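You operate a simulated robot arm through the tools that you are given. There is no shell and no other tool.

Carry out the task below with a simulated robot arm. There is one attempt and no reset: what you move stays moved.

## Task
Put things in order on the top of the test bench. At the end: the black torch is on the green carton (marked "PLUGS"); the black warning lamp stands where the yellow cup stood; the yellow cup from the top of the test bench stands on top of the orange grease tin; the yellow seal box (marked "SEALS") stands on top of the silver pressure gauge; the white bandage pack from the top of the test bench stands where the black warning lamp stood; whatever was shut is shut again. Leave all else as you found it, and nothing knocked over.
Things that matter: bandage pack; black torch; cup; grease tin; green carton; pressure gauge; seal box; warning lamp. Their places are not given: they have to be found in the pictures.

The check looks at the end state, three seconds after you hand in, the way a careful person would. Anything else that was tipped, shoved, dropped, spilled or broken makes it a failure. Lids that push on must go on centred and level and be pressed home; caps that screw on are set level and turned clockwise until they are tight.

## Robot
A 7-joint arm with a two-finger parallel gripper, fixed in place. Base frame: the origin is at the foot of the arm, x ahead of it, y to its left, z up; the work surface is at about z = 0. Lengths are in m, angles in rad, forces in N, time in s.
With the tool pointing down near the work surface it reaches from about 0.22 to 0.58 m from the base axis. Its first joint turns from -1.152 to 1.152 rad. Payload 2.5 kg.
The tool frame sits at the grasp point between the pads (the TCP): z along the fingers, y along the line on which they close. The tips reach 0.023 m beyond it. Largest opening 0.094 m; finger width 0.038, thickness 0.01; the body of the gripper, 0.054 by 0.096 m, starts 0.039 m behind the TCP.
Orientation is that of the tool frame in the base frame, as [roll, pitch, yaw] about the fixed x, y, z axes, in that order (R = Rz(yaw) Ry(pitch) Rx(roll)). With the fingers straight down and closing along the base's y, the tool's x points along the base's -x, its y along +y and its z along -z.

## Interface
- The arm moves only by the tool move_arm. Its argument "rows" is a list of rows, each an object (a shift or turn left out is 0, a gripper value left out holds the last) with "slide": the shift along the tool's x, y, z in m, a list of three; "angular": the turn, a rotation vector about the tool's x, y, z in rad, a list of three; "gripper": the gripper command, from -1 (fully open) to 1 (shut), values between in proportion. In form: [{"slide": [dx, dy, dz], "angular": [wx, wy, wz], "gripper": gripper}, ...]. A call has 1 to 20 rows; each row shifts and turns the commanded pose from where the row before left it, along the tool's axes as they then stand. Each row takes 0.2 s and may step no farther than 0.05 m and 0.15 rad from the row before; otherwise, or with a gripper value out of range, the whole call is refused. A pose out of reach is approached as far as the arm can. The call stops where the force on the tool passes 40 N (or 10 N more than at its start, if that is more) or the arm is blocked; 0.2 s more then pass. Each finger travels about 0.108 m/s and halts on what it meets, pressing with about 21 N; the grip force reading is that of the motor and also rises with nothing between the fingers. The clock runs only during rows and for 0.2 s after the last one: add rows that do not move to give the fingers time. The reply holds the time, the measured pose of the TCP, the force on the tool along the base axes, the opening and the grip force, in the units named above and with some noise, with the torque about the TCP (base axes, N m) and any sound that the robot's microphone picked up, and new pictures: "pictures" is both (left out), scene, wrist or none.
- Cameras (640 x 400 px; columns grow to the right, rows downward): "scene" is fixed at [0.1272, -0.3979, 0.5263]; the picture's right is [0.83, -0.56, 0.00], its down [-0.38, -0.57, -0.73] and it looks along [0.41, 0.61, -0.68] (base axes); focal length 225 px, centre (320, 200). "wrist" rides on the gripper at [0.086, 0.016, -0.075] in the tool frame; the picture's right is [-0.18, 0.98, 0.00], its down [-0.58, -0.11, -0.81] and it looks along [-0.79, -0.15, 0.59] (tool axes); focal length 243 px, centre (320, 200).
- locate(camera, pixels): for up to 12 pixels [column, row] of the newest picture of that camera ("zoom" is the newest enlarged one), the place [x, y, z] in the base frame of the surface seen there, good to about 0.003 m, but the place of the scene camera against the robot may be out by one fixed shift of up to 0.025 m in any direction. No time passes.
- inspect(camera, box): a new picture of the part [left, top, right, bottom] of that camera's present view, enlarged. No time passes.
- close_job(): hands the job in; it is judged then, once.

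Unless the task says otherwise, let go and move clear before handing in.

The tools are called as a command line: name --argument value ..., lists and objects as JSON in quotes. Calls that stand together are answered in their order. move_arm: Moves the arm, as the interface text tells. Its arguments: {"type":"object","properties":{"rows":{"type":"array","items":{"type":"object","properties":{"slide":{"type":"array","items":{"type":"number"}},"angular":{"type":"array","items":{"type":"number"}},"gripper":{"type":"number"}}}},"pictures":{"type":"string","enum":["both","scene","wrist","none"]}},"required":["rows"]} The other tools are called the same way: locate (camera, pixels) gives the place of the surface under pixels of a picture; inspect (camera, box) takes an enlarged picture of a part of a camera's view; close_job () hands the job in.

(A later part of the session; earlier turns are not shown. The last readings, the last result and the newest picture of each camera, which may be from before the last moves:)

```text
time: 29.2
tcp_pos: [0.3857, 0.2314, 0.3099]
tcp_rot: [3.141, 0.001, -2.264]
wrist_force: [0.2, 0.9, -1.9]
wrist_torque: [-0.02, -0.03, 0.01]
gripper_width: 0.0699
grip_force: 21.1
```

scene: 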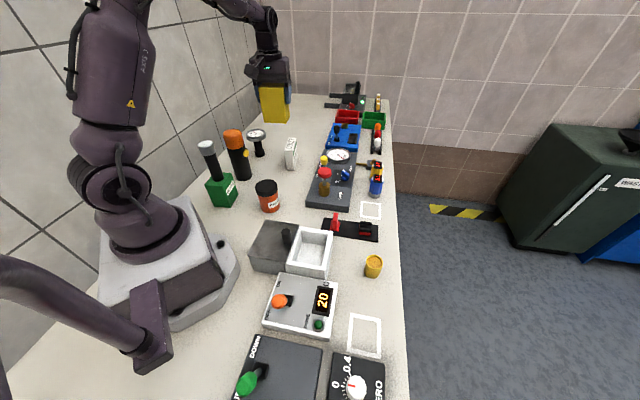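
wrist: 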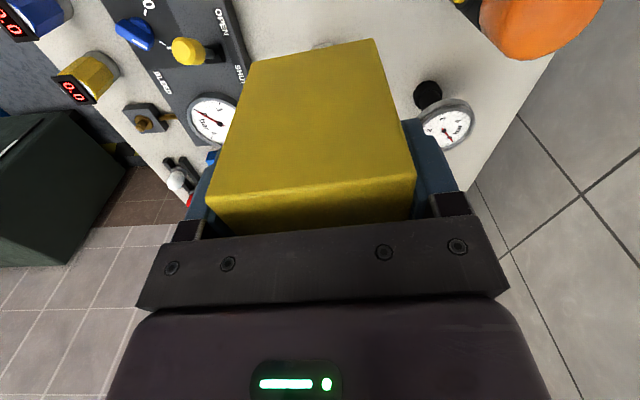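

The label reads "AIR SEALS", so it is the right box. The gauge is visible at (447,122); I'll zoom in and measure it.

inspect --camera "wrist" --box '[400, 70, 500, 160]'

locate --camera "wrist" --pixels '[[447, 124], [474, 115], [450, 102], [437, 112], [450, 146], [430, 95], [428, 88], [447, 130], [440, 118], [460, 120]]'

```text
4.44 times, centred on (450, 115) of wrist
```

zoom: 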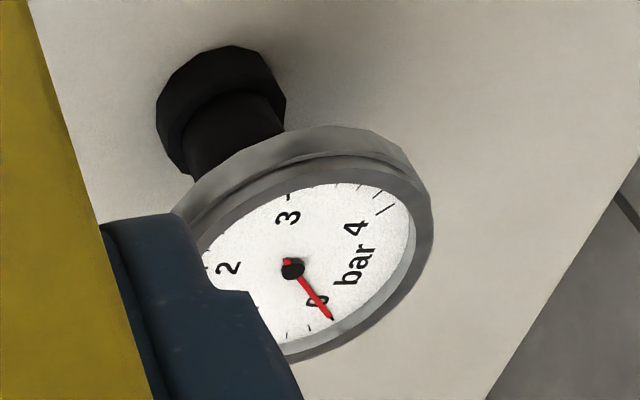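

```text
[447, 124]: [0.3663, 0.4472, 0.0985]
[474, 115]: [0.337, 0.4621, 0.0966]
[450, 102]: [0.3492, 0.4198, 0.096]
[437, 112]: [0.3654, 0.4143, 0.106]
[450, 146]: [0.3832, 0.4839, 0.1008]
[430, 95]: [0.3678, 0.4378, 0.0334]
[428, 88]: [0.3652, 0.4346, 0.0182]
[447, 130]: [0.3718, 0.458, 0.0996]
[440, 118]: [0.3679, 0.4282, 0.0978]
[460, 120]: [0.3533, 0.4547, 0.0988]
```

The gauge's hub is at zoom (293,268), giving a centre of about (0.3735, 0.452), rim z≈0.100. I'll move the box over the gauge at height and check that the arm reaches.

move_arm --rows '[{"slide": [-0.02698, 0.02505, 0]}, {"slide": [-0.02698, 0.02505, 0]}, {"slide": [-0.02698, 0.02505, 0]}, {"slide": [-0.02698, 0.02505, 0]}, {"slide": [-0.02698, 0.02505, 0]}, {"slide": [-0.02698, 0.02505, 0]}, {}, {}]'

inspect --camera "wrist" --box '[200, 0, 500, 120]'

```text
time: 31.0
tcp_pos: [0.3724, 0.444, 0.3091]
tcp_rot: [3.141, 0.0, -2.265]
wrist_force: [-1.0, 0.4, -1.4]
wrist_torque: [0.0, -0.02, 0.0]
gripper_width: 0.07
grip_force: 21.2
out of reach, approached as far as the arm can: row 6
```

scene: 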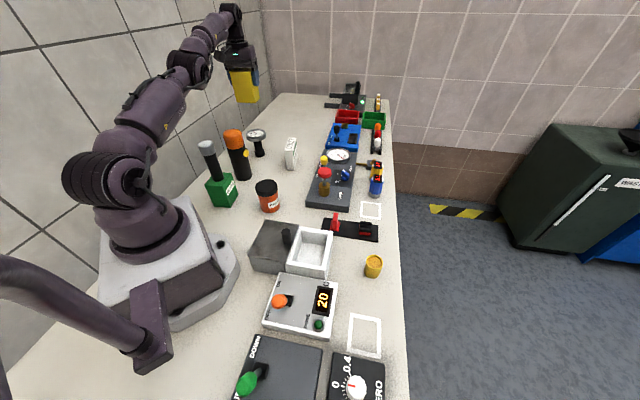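
wrist: 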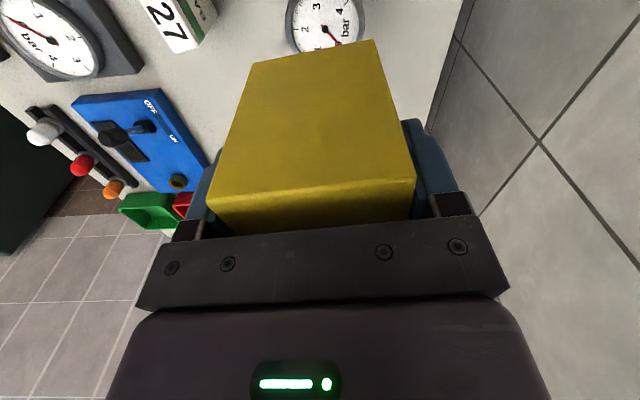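

```text
2.13 times, centred on (350, 60) of wrist
```

zoom: 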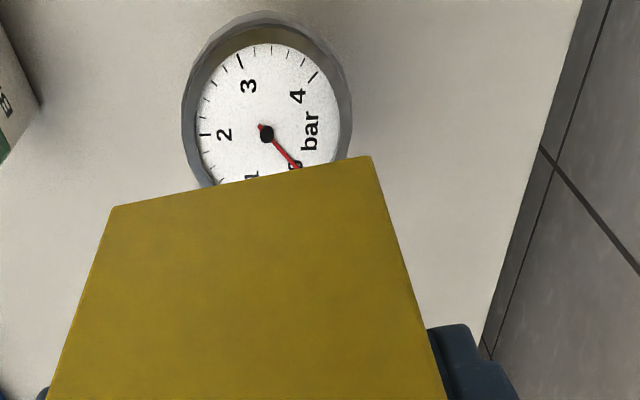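

The arm stops 8 mm short (radius 0.58) at this height; lower down it should reach further. I'll lower partway and re-check position.

move_arm --rows '[{"slide": [0, 0, 0.03]}, {"slide": [0, 0, 0.03]}, {"slide": [0, 0, 0.03]}, {"slide": [0, 0, 0.01]}, {}, {}]'

inspect --camera "scene" --box '[215, 60, 305, 170]'

inspect --camera "wrist" --box '[200, 0, 500, 120]'

```text
time: 32.4
tcp_pos: [0.3751, 0.4432, 0.2075]
tcp_rot: [-3.14, -0.001, -2.265]
wrist_force: [0.2, 0.2, -1.1]
wrist_torque: [0.0, 0.01, -0.03]
gripper_width: 0.0697
grip_force: 21.0
```

scene: 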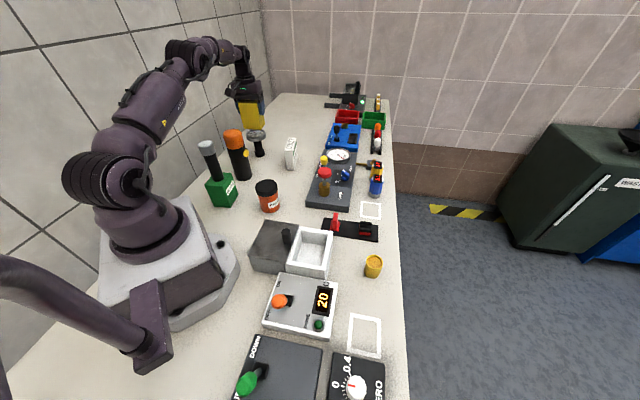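
wrist: 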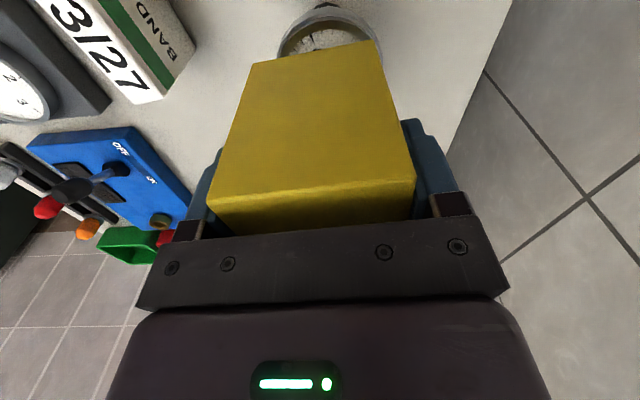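

```text
3.64 times, centred on (260, 115) of scene
```

zoom: 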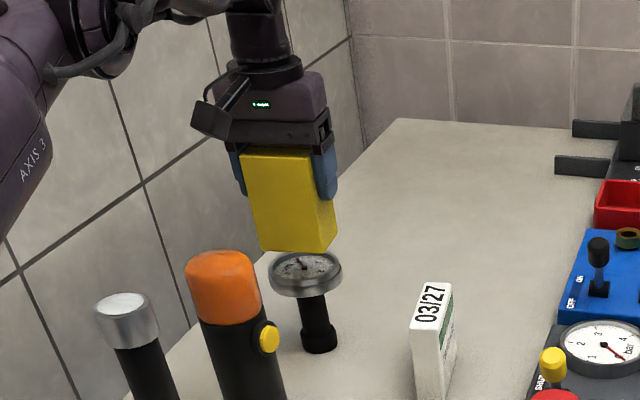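

```text
2.13 times, centred on (350, 60) of wrist
```

zoom: 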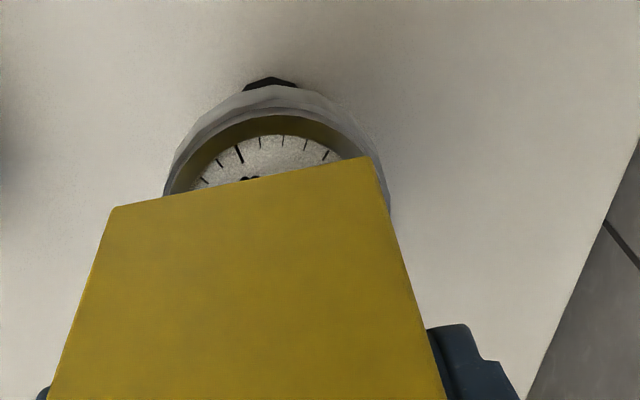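

The arm is at (0.375, 0.443), about 6 mm short radially and 4 mm sideways of the gauge centre. I'll shift that much and re-measure before lowering.

move_arm --rows '[{"slide": [-0.003, 0.0025, 0]}, {"slide": [-0.003, 0.002, 0.0]}, {"slide": [0, 0, 0.015]}, {}, {}]'

inspect --camera "scene" --box '[225, 80, 295, 170]'

inspect --camera "wrist" --box '[220, 0, 420, 80]'

```text
time: 33.6
tcp_pos: [0.3754, 0.4506, 0.1945]
tcp_rot: [3.141, 0.001, -2.265]
wrist_force: [0.1, -0.1, -0.9]
wrist_torque: [0.0, 0.0, 0.01]
gripper_width: 0.0697
grip_force: 21.2
```

scene: 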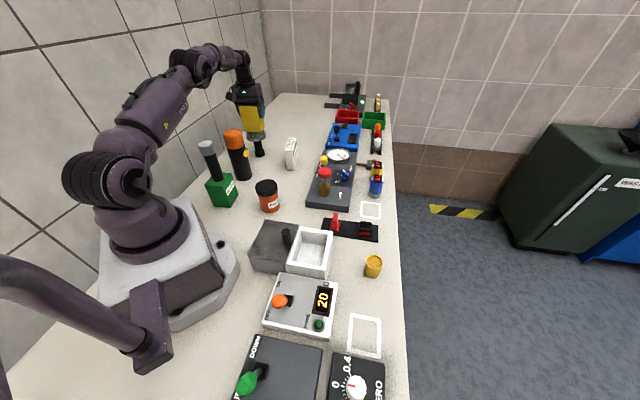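
wrist: 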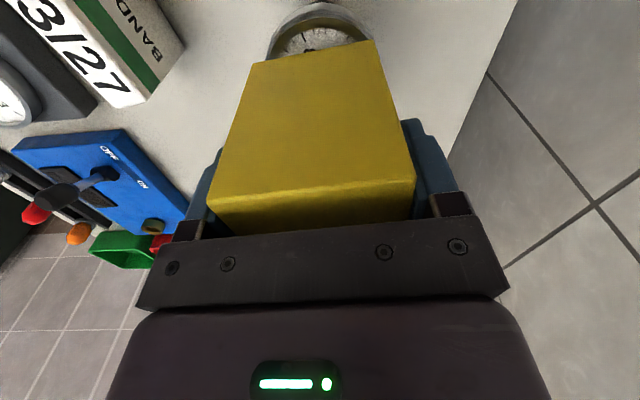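

```text
4.44 times, centred on (260, 125) of scene
```

zoom: 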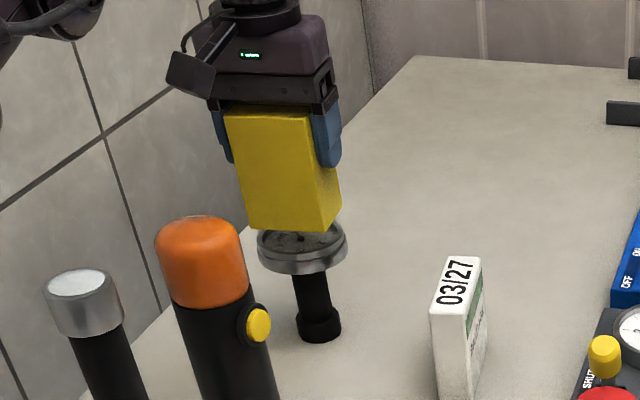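

```text
3.20 times, centred on (320, 40) of wrist
```

zoom: 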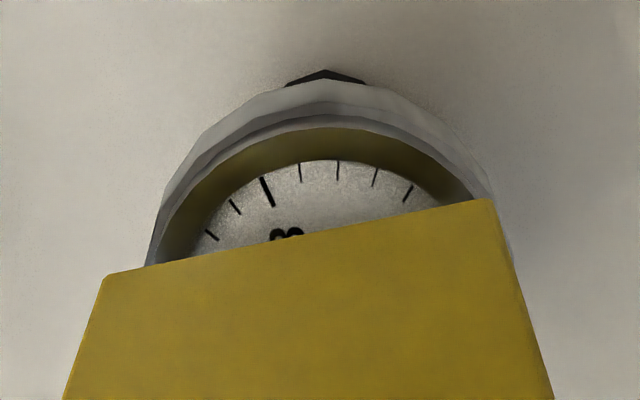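

The box is now within 2 mm of the gauge centre. I'll nudge it 1.5 mm sideways and lower it slowly to contact.

move_arm --rows '[{"slide": [0, 0.0015, 0.004]}, {"slide": [0, 0, 0.006]}, {"slide": [0, 0, 0.005]}, {}, {}]' --pictures "none"

```text
time: 34.8
tcp_pos: [0.3727, 0.4521, 0.1799]
tcp_rot: [3.14, -0.001, -2.266]
wrist_force: [-0.9, 0.5, -1.9]
wrist_torque: [-0.01, 0.0, 0.0]
gripper_width: 0.0699
grip_force: 21.5
```

move_arm --rows '[{"slide": [0, 0, 0.002]}, {"slide": [0, 0, 0.0015]}, {}]' --pictures "scene"

inspect --camera "scene" --box '[225, 80, 295, 170]'

```text
time: 35.6
tcp_pos: [0.3739, 0.4537, 0.1761]
tcp_rot: [3.141, -0.002, -2.265]
wrist_force: [0.6, -1.7, -2.2]
wrist_torque: [0.03, -0.01, 0.02]
gripper_width: 0.0697
grip_force: 21.5
```

scene: 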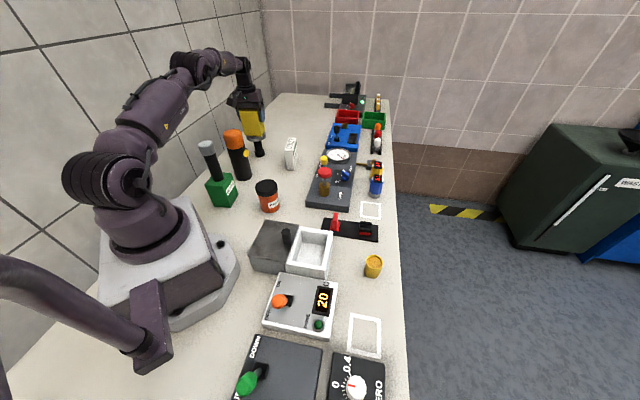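

```text
4.44 times, centred on (260, 125) of scene
```

zoom: 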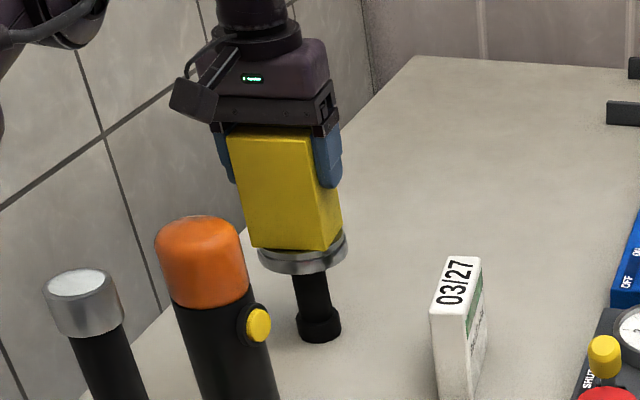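

The box is almost touching the gauge rim. Continuing in 1 mm steps, watching the force.

move_arm --rows '[{"slide": [0, 0, 0.001]}, {"slide": [0, 0, 0.001]}, {}]' --pictures "none"

```text
time: 36.4
tcp_pos: [0.3727, 0.4512, 0.1752]
tcp_rot: [3.139, 0.0, -2.266]
wrist_force: [0.0, -0.3, -1.8]
wrist_torque: [0.04, 0.0, 0.0]
gripper_width: 0.0699
grip_force: 21.0
```

move_arm --rows '[{"slide": [0, 0, 0.001]}, {}]' --pictures "none"

```text
time: 37.0
tcp_pos: [0.3733, 0.4516, 0.1736]
tcp_rot: [3.141, -0.001, -2.266]
wrist_force: [-0.7, 0.6, -2.1]
wrist_torque: [0.01, -0.02, -0.02]
gripper_width: 0.0699
grip_force: 21.2
```

move_arm --rows '[{"slide": [0, 0, 0.001]}, {}]' --pictures "none"

```text
time: 37.6
tcp_pos: [0.3753, 0.4534, 0.1719]
tcp_rot: [3.141, 0.0, -2.266]
wrist_force: [-0.6, -0.7, -2.0]
wrist_torque: [0.01, -0.02, -0.03]
gripper_width: 0.0698
grip_force: 21.1
```

move_arm --rows '[{"slide": [0, 0, 0.001]}, {}]' --pictures "scene"

inspect --camera "scene" --box '[235, 110, 285, 160]'

```text
time: 38.2
tcp_pos: [0.3736, 0.4524, 0.1701]
tcp_rot: [-3.14, 0.001, -2.266]
wrist_force: [-0.6, 0.5, -1.9]
wrist_torque: [-0.01, -0.02, 0.03]
gripper_width: 0.0697
grip_force: 21.1
```

scene: 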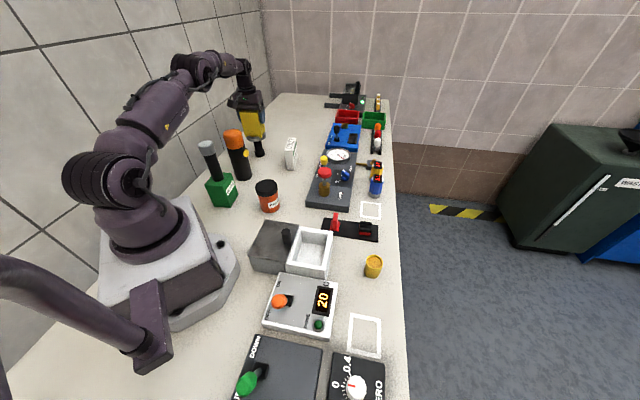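

```text
8.00 times, centred on (260, 135) of scene
```

zoom: 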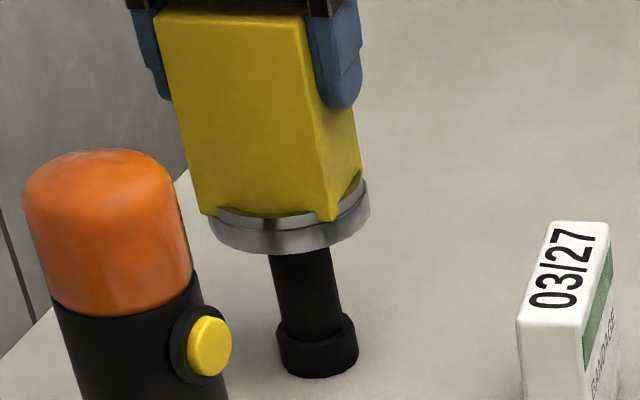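

No contact yet, though the box bottom is now level with the recessed dial. I'll keep lowering in small steps.

move_arm --rows '[{"slide": [0, 0, 0.001]}, {}]' --pictures "none"

```text
time: 38.8
tcp_pos: [0.3746, 0.4534, 0.171]
tcp_rot: [3.141, 0.0, -2.264]
wrist_force: [-1.4, -2.1, 3.6]
wrist_torque: [-0.25, 0.14, -0.02]
gripper_width: 0.0698
grip_force: 20.7
```

Contact: Fz jumped to +3.6 N at z≈0.171. I'll settle half a millimetre more and then open the fingers gently.

move_arm --rows '[{"slide": [0, 0, 0.0005]}, {}, {"gripper": -0.55}, {"gripper": -0.7}, {"gripper": -0.9}, {}, {}]'

inspect --camera "scene" --box '[235, 90, 285, 160]'

```text
time: 40.4
tcp_pos: [0.3751, 0.4538, 0.1694]
tcp_rot: [3.141, 0.0, -2.267]
wrist_force: [0.2, 0.4, -0.8]
wrist_torque: [0.0, -0.06, 0.01]
gripper_width: 0.0891
grip_force: 0.0
```

scene: 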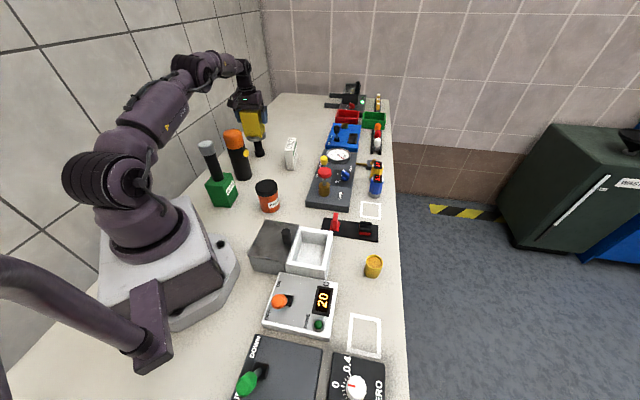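
wrist: 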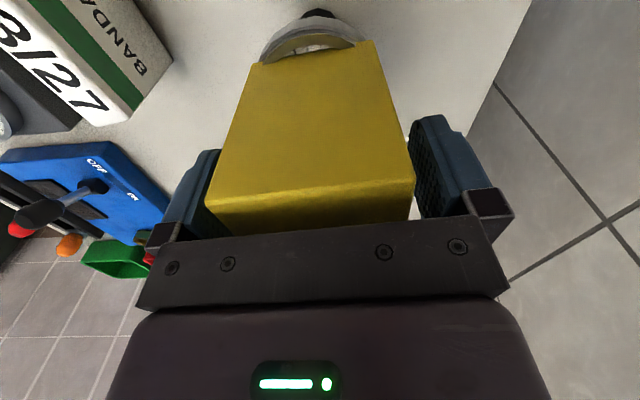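

```text
5.71 times, centred on (260, 125) of scene
```

zoom: 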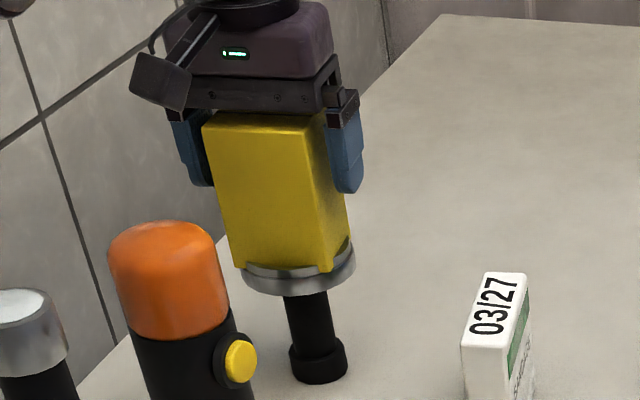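

The box stands on the gauge with both fingers off it. I'll open fully and rise straight up slowly.

move_arm --rows '[{"gripper": -1}, {}, {"slide": [0, 0, -0.01]}, {"slide": [0, 0, -0.02]}, {"slide": [0, 0, -0.03]}, {"slide": [0, 0, -0.035]}, {}]'

inspect --camera "scene" --box '[235, 90, 285, 160]'

```text
time: 42.0
tcp_pos: [0.3738, 0.4546, 0.2655]
tcp_rot: [3.141, -0.001, -2.266]
wrist_force: [0.1, 0.2, -0.5]
wrist_torque: [0.0, -0.01, -0.02]
gripper_width: 0.0941
grip_force: 0.0
```

scene: 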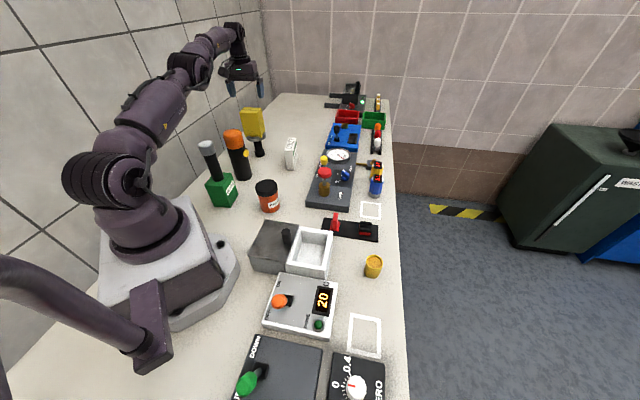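
wrist: 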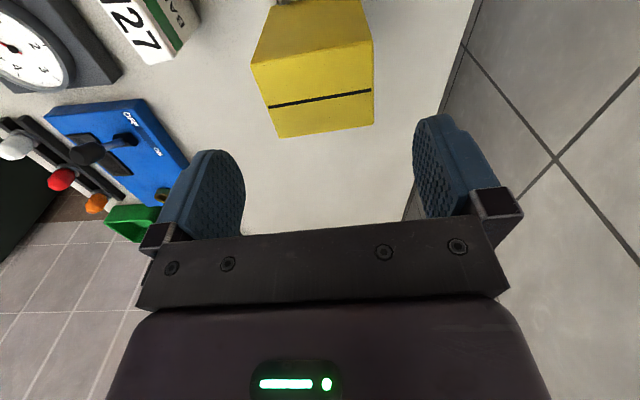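

```text
5.71 times, centred on (260, 125) of scene
```

zoom: 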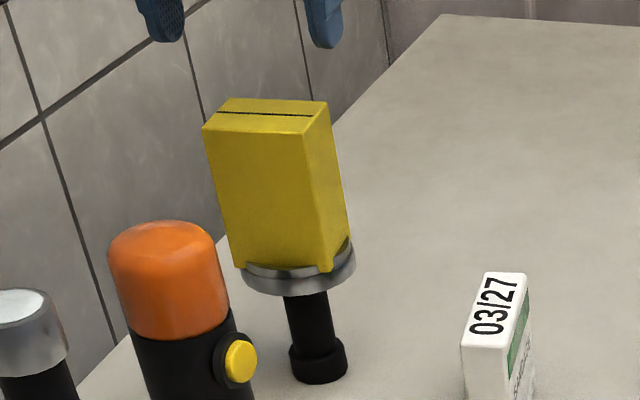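

The seal box stands square on the gauge, so that step is done. Next I'll swing back toward the cup, turning the gripper back to yaw π along the way.

move_arm --rows '[{"slide": [0, 0, -0.045]}, {"slide": [0.03294, -0.02741, 0]}, {"slide": [0.03294, -0.02741, 0]}, {"slide": [0.03294, -0.02741, 0]}, {"slide": [0.03294, -0.02741, 0]}, {"slide": [0.03294, -0.02741, 0]}, {"slide": [0.03294, -0.02741, 0]}, {"slide": [0.03294, -0.02741, 0]}, {"angular": [0, 0, 0.146]}, {"angular": [0, 0, 0.146]}, {"angular": [0, 0, 0.146]}, {"angular": [0, 0, 0.146]}, {"angular": [0, 0, 0.146]}, {"angular": [0, 0, 0.146]}, {}]' --pictures "both"

```text
time: 45.2
tcp_pos: [0.5017, 0.2446, 0.3655]
tcp_rot: [-3.14, -0.003, 3.138]
wrist_force: [0.5, 0.0, 0.6]
wrist_torque: [-0.01, -0.01, 0.02]
gripper_width: 0.0941
grip_force: 0.0
out of reach, approached as far as the arm can: row 1, 2, 3, 4, 5, 6, 7, 8
```

scene: 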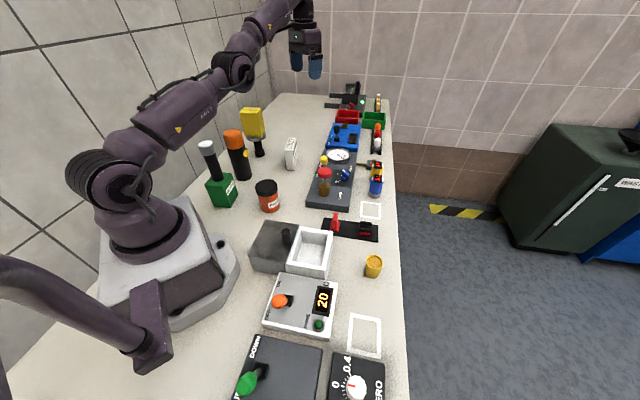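
wrist: 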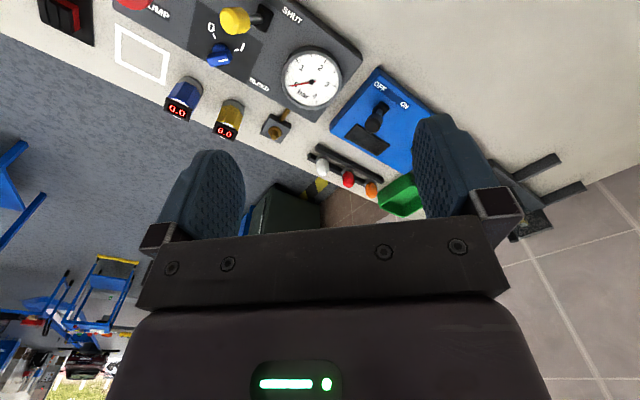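

The arm was clamped at its reach limit during that move and ended up at (0.50, 0.245, 0.366), clear of everything. Nothing was touched. I'll bring it in toward the cup now.

move_arm --rows '[{"slide": [0.0177, -0.04, 0.0096]}, {"slide": [0.0177, -0.04, 0.0096]}, {"slide": [0.0177, -0.04, 0.0096]}, {"slide": [0.0177, -0.04, 0.0096]}, {"slide": [0.0177, -0.04, 0.0096]}, {"slide": [0.0177, -0.04, 0.0096]}, {"slide": [0.0177, -0.04, 0.0096]}, {"slide": [0.0177, -0.04, 0.0096]}, {"slide": [0.0177, -0.04, 0.0096]}, {"slide": [0.0177, -0.04, 0.0096]}, {"slide": [0.0177, -0.04, 0.0096]}, {"slide": [0.0177, -0.04, 0.0096]}, {}]'

inspect --camera "wrist" --box '[250, 50, 400, 150]'

```text
time: 48.0
tcp_pos: [0.5252, -0.2081, 0.3477]
tcp_rot: [3.14, -0.002, -3.141]
wrist_force: [0.0, -0.2, 0.8]
wrist_torque: [-0.01, -0.03, -0.02]
gripper_width: 0.0942
grip_force: 0.1
out of reach, approached as far as the arm can: row 1, 2, 3, 4, 5, 6, 7, 8, 9, 10, 11, 12
```

scene: 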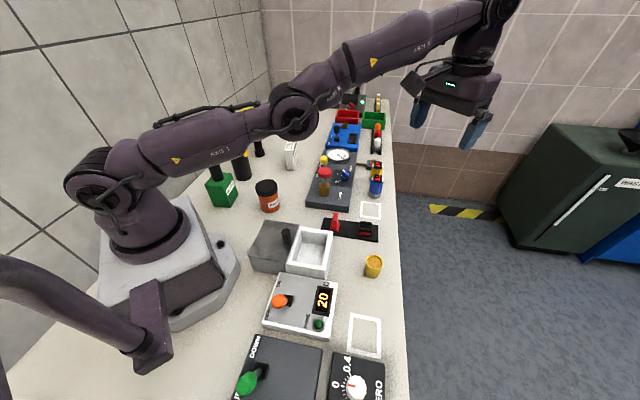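
wrist: 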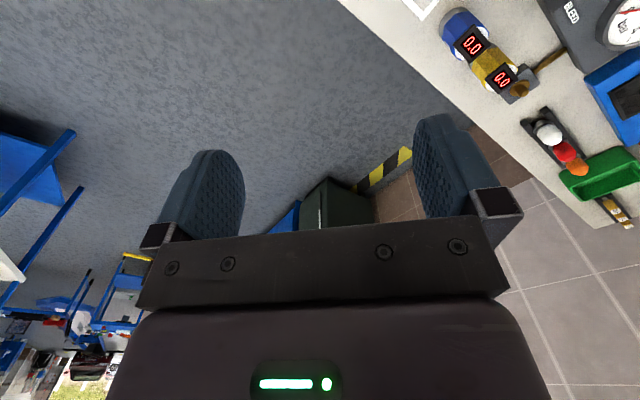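

```text
4.00 times, centred on (325, 100) of wrist
```

zoom: 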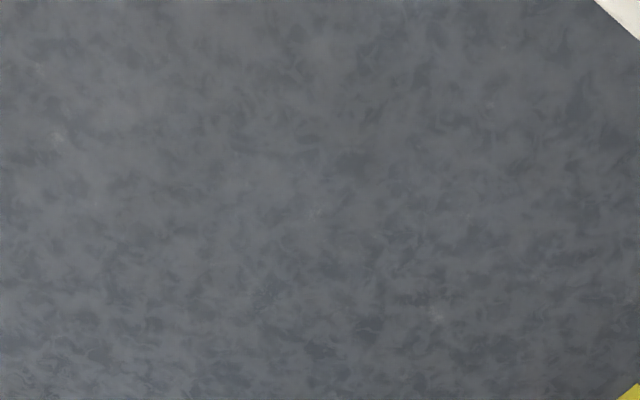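

The arm is stretched nearly straight and lagging its commands (reported out of reach on every row), well clear of everything. I'll wait without moving to see whether it settles toward the commanded pose.

move_arm --rows '[{}, {}, {}, {}]' --pictures "scene"

```text
time: 49.0
tcp_pos: [0.5258, -0.2064, 0.3483]
tcp_rot: [-3.141, -0.003, 3.141]
wrist_force: [-0.1, 0.0, -0.1]
wrist_torque: [-0.01, 0.0, 0.03]
gripper_width: 0.0939
grip_force: 0.0
```

scene: 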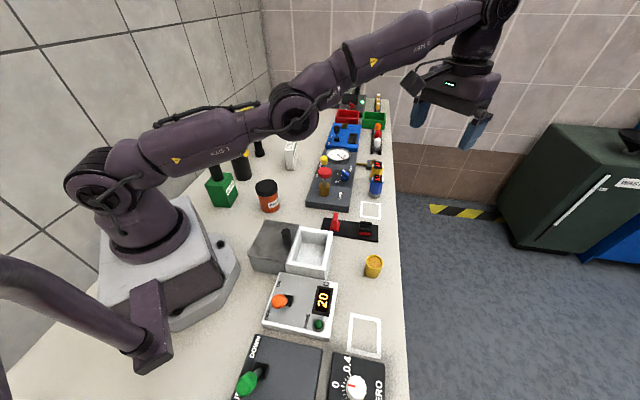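

The arm holds still in a nearly straight configuration, which is a singular pose where it cannot pull straight inward. I'll look closely at the elbow shape to decide how to bend it safely.

inspect --camera "scene" --box '[60, 0, 540, 260]'

locate --camera "scene" --pixels '[[115, 175], [195, 145], [270, 120], [295, 112], [340, 75], [410, 45], [465, 15], [475, 60], [140, 160], [240, 130]]'

```text
1.33 times, centred on (300, 130) of scene
```

zoom: 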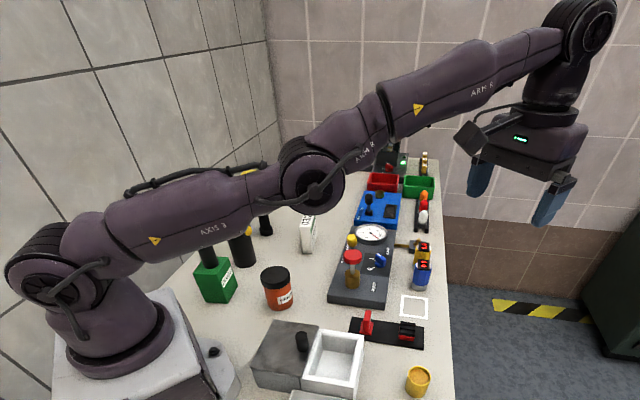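

```text
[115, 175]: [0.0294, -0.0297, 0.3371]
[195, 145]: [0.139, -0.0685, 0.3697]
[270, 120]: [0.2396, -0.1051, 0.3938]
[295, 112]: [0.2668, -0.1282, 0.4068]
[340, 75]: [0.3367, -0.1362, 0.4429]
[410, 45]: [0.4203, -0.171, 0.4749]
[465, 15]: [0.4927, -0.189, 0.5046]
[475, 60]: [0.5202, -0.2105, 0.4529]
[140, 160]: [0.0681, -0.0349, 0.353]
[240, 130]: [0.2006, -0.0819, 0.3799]
```

The link slopes (0.19 for the upper arm, 0.37 for the forearm) show the elbow has passed straight and is slightly bent the wrong way. The hand is in free space here, so I'll tilt the tool inward in small steps, which should flex the elbow back the right way.

move_arm --rows '[{"slide": [-0.004, -0.0017, -0.001]}, {"slide": [0.0158, 0.0063, 0], "angular": [-0.0368, 0.093, 0]}, {"slide": [0.0158, 0.0063, 0], "angular": [-0.0368, 0.093, 0]}, {"slide": [0.0158, 0.0063, 0], "angular": [-0.0368, 0.093, 0]}, {}]' --pictures "scene"

locate --camera "scene" --pixels '[[140, 160], [195, 145], [240, 130], [340, 75], [410, 45], [450, 25]]'

```text
time: 50.2
tcp_pos: [0.4796, -0.1857, 0.3528]
tcp_rot: [3.028, -0.278, -3.127]
wrist_force: [0.7, -0.4, -0.1]
wrist_torque: [0.02, -0.02, 0.01]
gripper_width: 0.0939
grip_force: 0.1
out of reach, approached as far as the arm can: row 4
```

scene: 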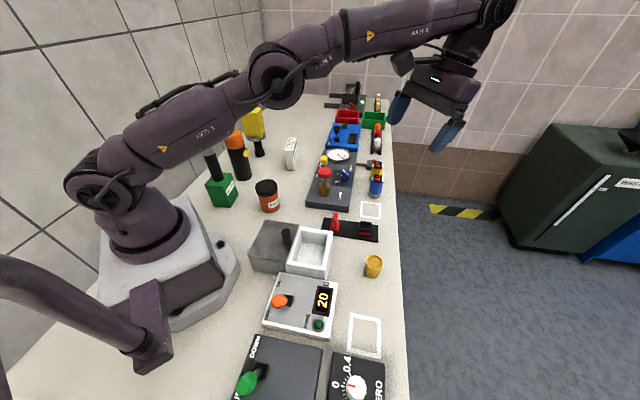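

```text
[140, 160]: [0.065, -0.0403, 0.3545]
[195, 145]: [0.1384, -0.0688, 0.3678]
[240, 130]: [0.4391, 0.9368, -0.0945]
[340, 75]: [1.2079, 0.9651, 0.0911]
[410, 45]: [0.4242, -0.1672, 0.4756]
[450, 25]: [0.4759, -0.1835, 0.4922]
```

The tilt worked: the forearm now slopes the right way with the elbow up, at pixel (275,70). I'll pull inward while tilted, then undo the tilt.

move_arm --rows '[{"slide": [0.0222, 0.0088, 0.0074]}, {"slide": [0.0222, 0.0088, 0.0074]}, {"slide": [0.0222, 0.0088, 0.0074]}, {"slide": [0.0222, 0.0088, 0.0074]}, {}]' --pictures "scene"

```text
time: 51.4
tcp_pos: [0.3861, -0.149, 0.3502]
tcp_rot: [3.029, -0.278, -3.127]
wrist_force: [-0.7, -0.8, 0.1]
wrist_torque: [-0.03, -0.03, 0.03]
gripper_width: 0.094
grip_force: 0.1
```

scene: 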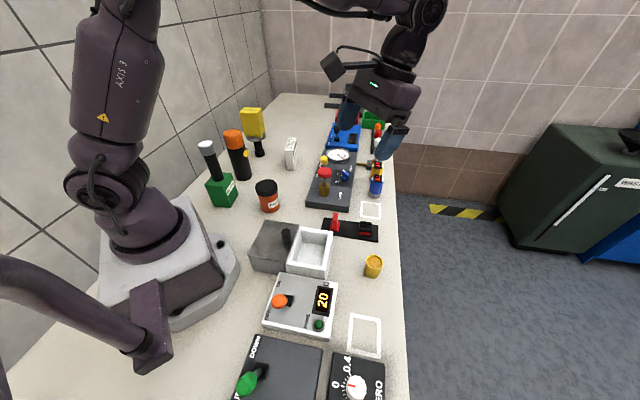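

The elbow is properly up again. I'll undo the tilt in place.

move_arm --rows '[{"angular": [0.0368, -0.093, 0]}, {"angular": [0.0368, -0.093, 0]}, {"angular": [0.0368, -0.093, 0]}, {}]' --pictures "both"

```text
time: 52.4
tcp_pos: [0.3867, -0.1478, 0.3529]
tcp_rot: [-3.14, 0.002, -3.142]
wrist_force: [-0.1, -0.6, 0.4]
wrist_torque: [0.03, 0.01, 0.0]
gripper_width: 0.094
grip_force: 0.0
```

scene: 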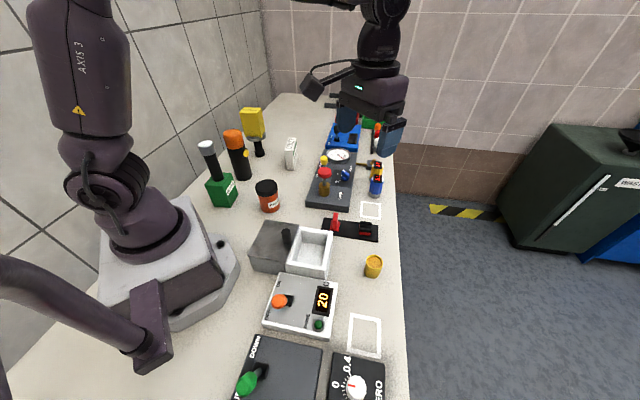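
wrist: 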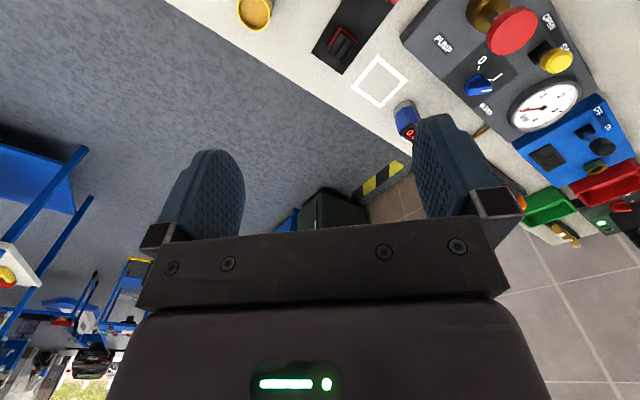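

Everything is still in place and the arm is back to normal. I'll now go above the cup at (0.392, −0.238) and measure it from closer.

move_arm --rows '[{"slide": [-0.0013, -0.0225, 0.0375]}, {"slide": [-0.0013, -0.0225, 0.0375]}, {"slide": [-0.0013, -0.0225, 0.0375]}, {"slide": [-0.0013, -0.0225, 0.0375]}, {"slide": [0, 0, 0.035]}, {}]' --pictures "wrist"

inspect --camera "wrist" --box '[250, 0, 400, 130]'

```text
time: 53.8
tcp_pos: [0.3913, -0.2384, 0.1676]
tcp_rot: [-3.142, 0.0, 3.141]
wrist_force: [-0.1, -0.2, 0.9]
wrist_torque: [0.03, 0.04, 0.04]
gripper_width: 0.0939
grip_force: 0.1
```

wrist: 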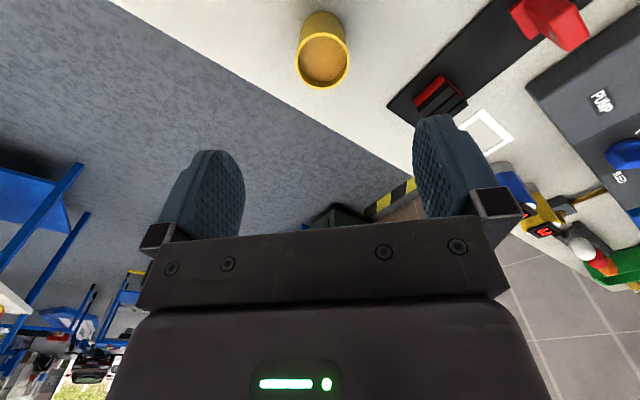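

```text
3.08 times, centred on (325, 65) of wrist
```

zoom: 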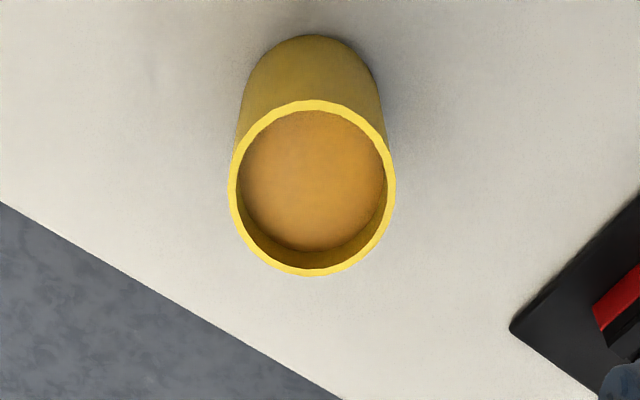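

The cup is centred within 2 mm of the gripper axis (rim at zoom (312,188)). I'll descend around it to z≈0.037 with the fingers open and check.

move_arm --rows '[{"slide": [0, 0.0015, 0.035]}, {"slide": [0, 0, 0.035]}, {"slide": [0, 0, 0.03]}, {"slide": [0, 0, 0.02]}, {"slide": [0, 0, 0.01]}, {}]' --pictures "both"

```text
time: 55.2
tcp_pos: [0.3931, -0.2363, 0.0382]
tcp_rot: [-3.141, -0.001, 3.141]
wrist_force: [-0.1, -0.6, -0.6]
wrist_torque: [-0.02, -0.01, 0.02]
gripper_width: 0.0939
grip_force: 0.0
```

scene: 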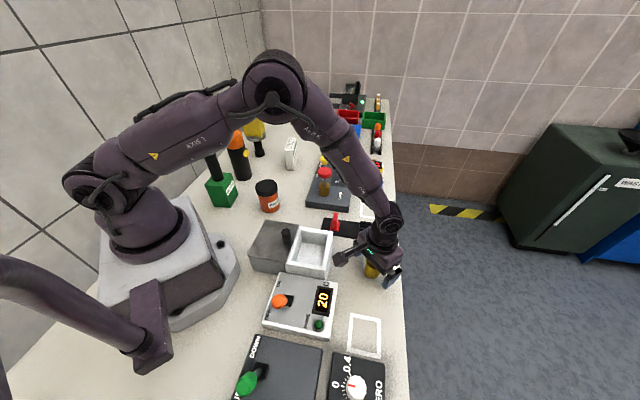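
wrist: 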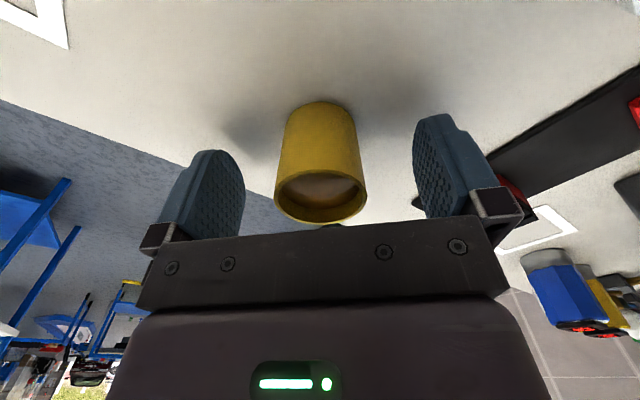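

The cup is centred between the pads. Closing in two gentle stages.

move_arm --rows '[{"gripper": -0.4}, {"gripper": -0.1}, {"gripper": 0.0}, {}, {"gripper": 0.1}, {"gripper": 0.3}, {"gripper": 1}, {}, {}]' --pictures "wrist"

```text
time: 57.2
tcp_pos: [0.3907, -0.2362, 0.0384]
tcp_rot: [-3.141, 0.002, -3.141]
wrist_force: [-0.6, -0.2, 1.0]
wrist_torque: [-0.02, 0.01, 0.0]
gripper_width: 0.0406
grip_force: 21.0
```

wrist: 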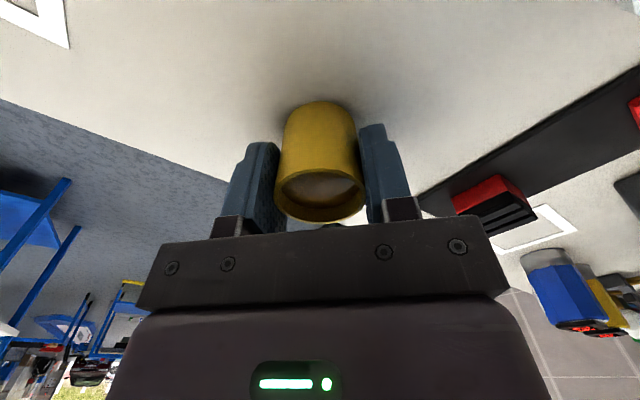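

The cup is gripped at 0.041 width. I'll lift it slowly with gentle ramps so nothing spills.

move_arm --rows '[{"slide": [0, 0, -0.002]}, {"slide": [0, 0, -0.004]}, {"slide": [0, 0, -0.007]}, {"slide": [0, 0, -0.01]}, {"slide": [0, 0, -0.013]}, {"slide": [0, 0, -0.015]}, {"slide": [0, 0, -0.016]}, {"slide": [0, 0, -0.016]}, {"slide": [0, 0, -0.016]}, {"slide": [0, 0, -0.016]}, {"slide": [0, 0, -0.014]}, {"slide": [0, 0, -0.012]}, {"slide": [0, 0, -0.009]}, {"slide": [0, 0, -0.006]}, {"slide": [0, 0, -0.003]}, {}]'

```text
time: 60.6
tcp_pos: [0.3902, -0.2368, 0.196]
tcp_rot: [3.142, -0.001, 3.14]
wrist_force: [0.0, 0.1, -0.4]
wrist_torque: [0.01, 0.01, -0.01]
gripper_width: 0.0402
grip_force: 21.2
```

scene: 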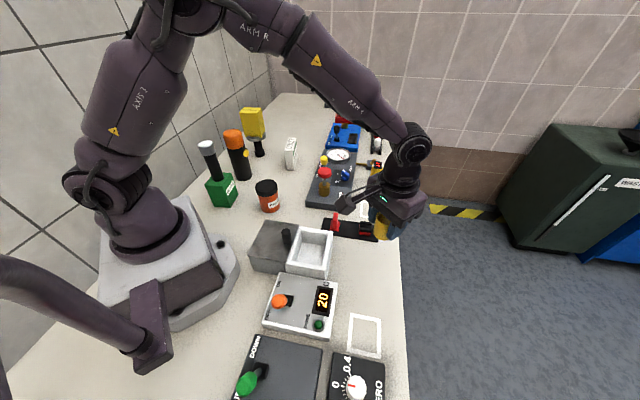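
wrist: 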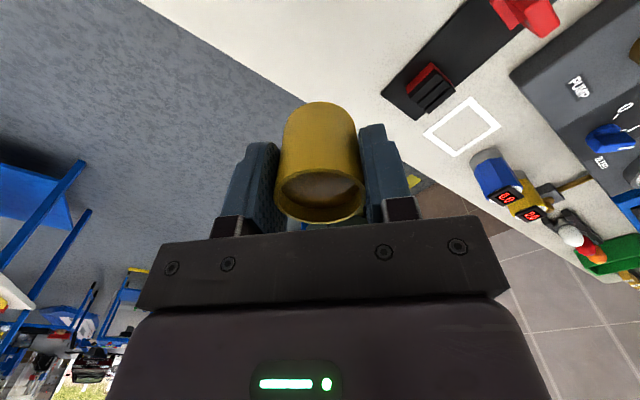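

The cup is level and its contents undisturbed. I'll carry it with smooth ramps to above the grease tin at about (0.272, 0.127).

move_arm --rows '[{"slide": [0.0012, 0.0038, 0]}, {"slide": [0.0028, 0.0086, 0]}, {"slide": [0.0043, 0.0133, 0]}, {"slide": [0.0059, 0.0181, 0]}, {"slide": [0.0071, 0.0219, 0]}, {"slide": [0.0086, 0.0266, 0]}, {"slide": [0.0086, 0.0266, 0]}, {"slide": [0.0086, 0.0266, 0]}, {"slide": [0.0086, 0.0266, 0]}, {"slide": [0.0086, 0.0266, 0]}, {"slide": [0.0086, 0.0266, 0]}, {"slide": [0.0086, 0.0266, 0]}, {"slide": [0.0086, 0.0266, 0]}, {"slide": [0.0071, 0.0219, 0]}, {"slide": [0.0062, 0.019, 0]}, {"slide": [0.0052, 0.0162, 0]}, {"slide": [0.004, 0.0124, 0]}, {"slide": [0.0028, 0.0086, 0]}, {"slide": [0.0015, 0.0048, 0]}, {"slide": [0.0009, 0.0029, 0]}]'

inspect --camera "wrist" --box '[220, 0, 420, 120]'

inspect --camera "scene" --box '[220, 120, 330, 220]'

```text
time: 64.8
tcp_pos: [0.2728, 0.1267, 0.197]
tcp_rot: [3.141, 0.0, 3.14]
wrist_force: [0.1, 0.2, 0.4]
wrist_torque: [-0.01, 0.02, 0.0]
gripper_width: 0.0404
grip_force: 22.2
```

scene: 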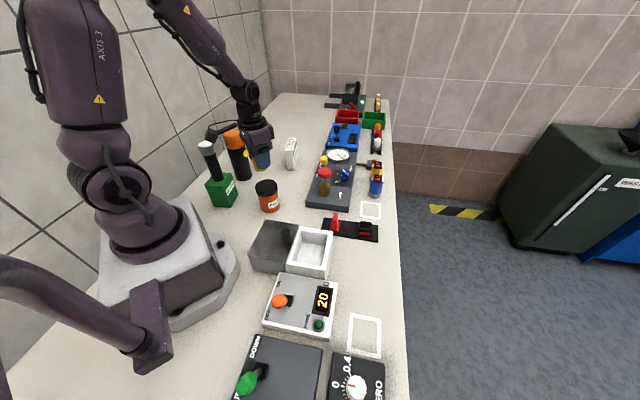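
wrist: 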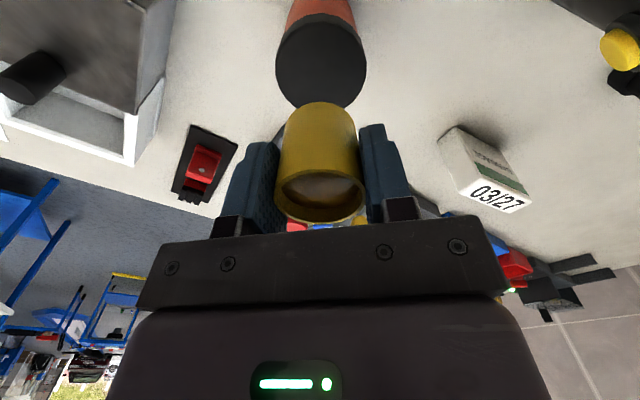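

```text
3.20 times, centred on (320, 60) of wrist
```

zoom: 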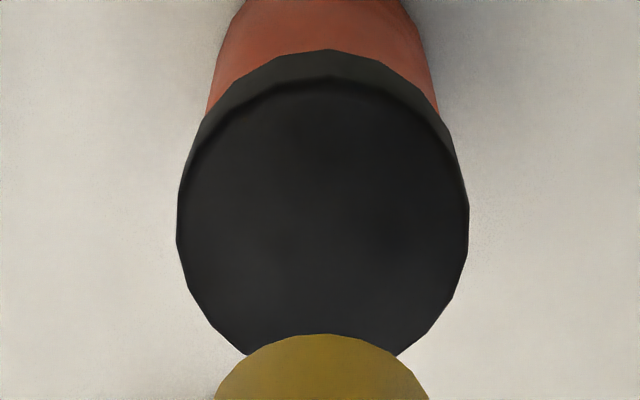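

```text
4.00 times, centred on (275, 170) of scene
```

zoom: 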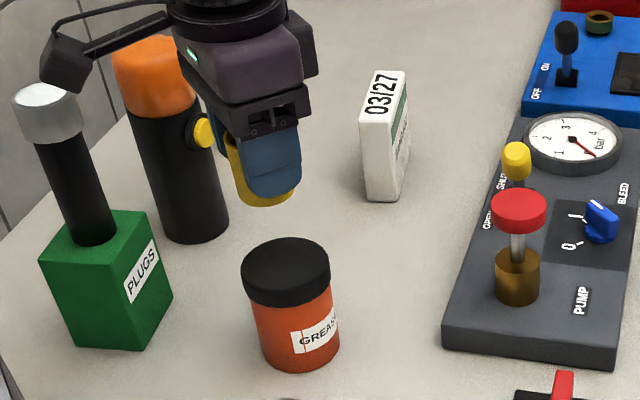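

The lid is almost exactly below the cup (lid centre at zoom (323,233)). I'll confirm with locate before lowering.

locate --camera "wrist" --pixels '[[321, 70], [278, 72], [364, 68], [321, 24], [321, 28], [321, 95], [300, 50], [345, 50], [290, 95], [355, 95]]'

```text
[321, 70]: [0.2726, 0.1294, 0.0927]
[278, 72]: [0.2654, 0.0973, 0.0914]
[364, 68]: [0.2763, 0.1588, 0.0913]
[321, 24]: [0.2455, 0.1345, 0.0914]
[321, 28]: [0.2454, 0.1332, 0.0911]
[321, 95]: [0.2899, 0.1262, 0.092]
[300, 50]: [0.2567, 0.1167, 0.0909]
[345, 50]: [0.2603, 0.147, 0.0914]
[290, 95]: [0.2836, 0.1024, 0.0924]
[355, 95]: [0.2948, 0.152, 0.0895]
```

The lid centre is (0.272, 0.128) at z≈0.0915, within 2 mm of the cup's axis. I'll lower gently to about 6 mm above the lid.

move_arm --rows '[{"slide": [0, 0.001, 0.003]}, {"slide": [0, 0, 0.006]}, {"slide": [0, 0, 0.01]}, {"slide": [0, 0, 0.012]}, {"slide": [0, 0, 0.012]}, {"slide": [0, 0, 0.008]}, {"slide": [0, 0, 0.005]}, {"slide": [0, 0, 0.003]}, {"slide": [0, 0, 0.002]}, {}]'

inspect --camera "scene" --box '[220, 130, 320, 220]'

```text
time: 67.0
tcp_pos: [0.2744, 0.1294, 0.1359]
tcp_rot: [3.141, -0.001, -3.14]
wrist_force: [0.4, -0.3, -0.9]
wrist_torque: [0.03, 0.01, 0.01]
gripper_width: 0.0402
grip_force: 21.0
```

scene: 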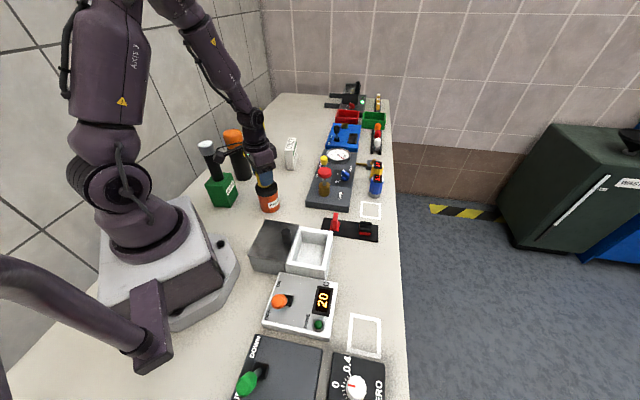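
wrist: 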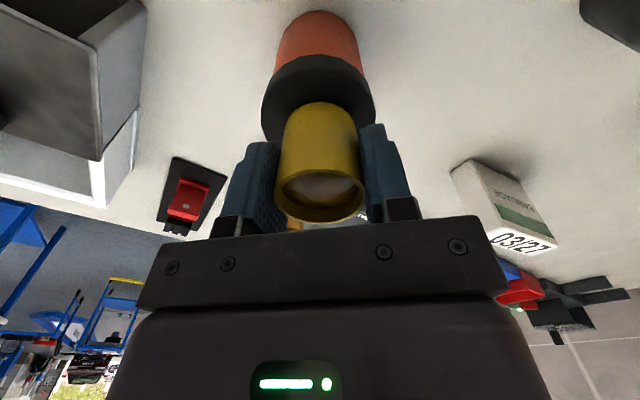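

```text
4.44 times, centred on (270, 175) of scene
```

zoom: 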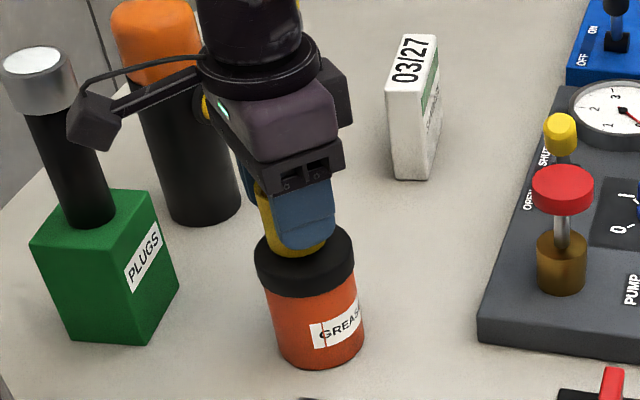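

The cup is centred over the tin, a few millimetres up. Lowering in 1 mm steps.

move_arm --rows '[{"slide": [0, 0, 0.0015]}, {"slide": [0, 0, 0.0015]}, {"slide": [0, 0, 0.001]}, {}]' --pictures "none"

```text
time: 68.0
tcp_pos: [0.2755, 0.1283, 0.1326]
tcp_rot: [3.141, 0.0, 3.142]
wrist_force: [0.1, -0.4, -0.8]
wrist_torque: [-0.01, 0.04, 0.03]
gripper_width: 0.0404
grip_force: 21.4
```

move_arm --rows '[{"slide": [0, 0, 0.001]}, {}]' --pictures "none"

```text
time: 68.6
tcp_pos: [0.2742, 0.1284, 0.1313]
tcp_rot: [3.141, 0.0, -3.141]
wrist_force: [0.0, 0.0, -1.0]
wrist_torque: [0.01, 0.01, 0.02]
gripper_width: 0.0403
grip_force: 20.7
```

move_arm --rows '[{"slide": [0, 0, 0.001]}, {}]' --pictures "none"

```text
time: 69.2
tcp_pos: [0.2752, 0.1284, 0.1304]
tcp_rot: [-3.14, 0.001, -3.141]
wrist_force: [-0.8, -0.5, -1.1]
wrist_torque: [-0.01, 0.01, 0.03]
gripper_width: 0.0405
grip_force: 21.2
```

move_arm --rows '[{"slide": [0, 0, 0.001]}, {}]' --pictures "none"

```text
time: 69.8
tcp_pos: [0.2753, 0.1294, 0.1296]
tcp_rot: [3.14, 0.002, 3.14]
wrist_force: [-3.8, -1.4, 14.4]
wrist_torque: [-0.03, 0.11, -0.06]
gripper_width: 0.0403
grip_force: 21.4
```

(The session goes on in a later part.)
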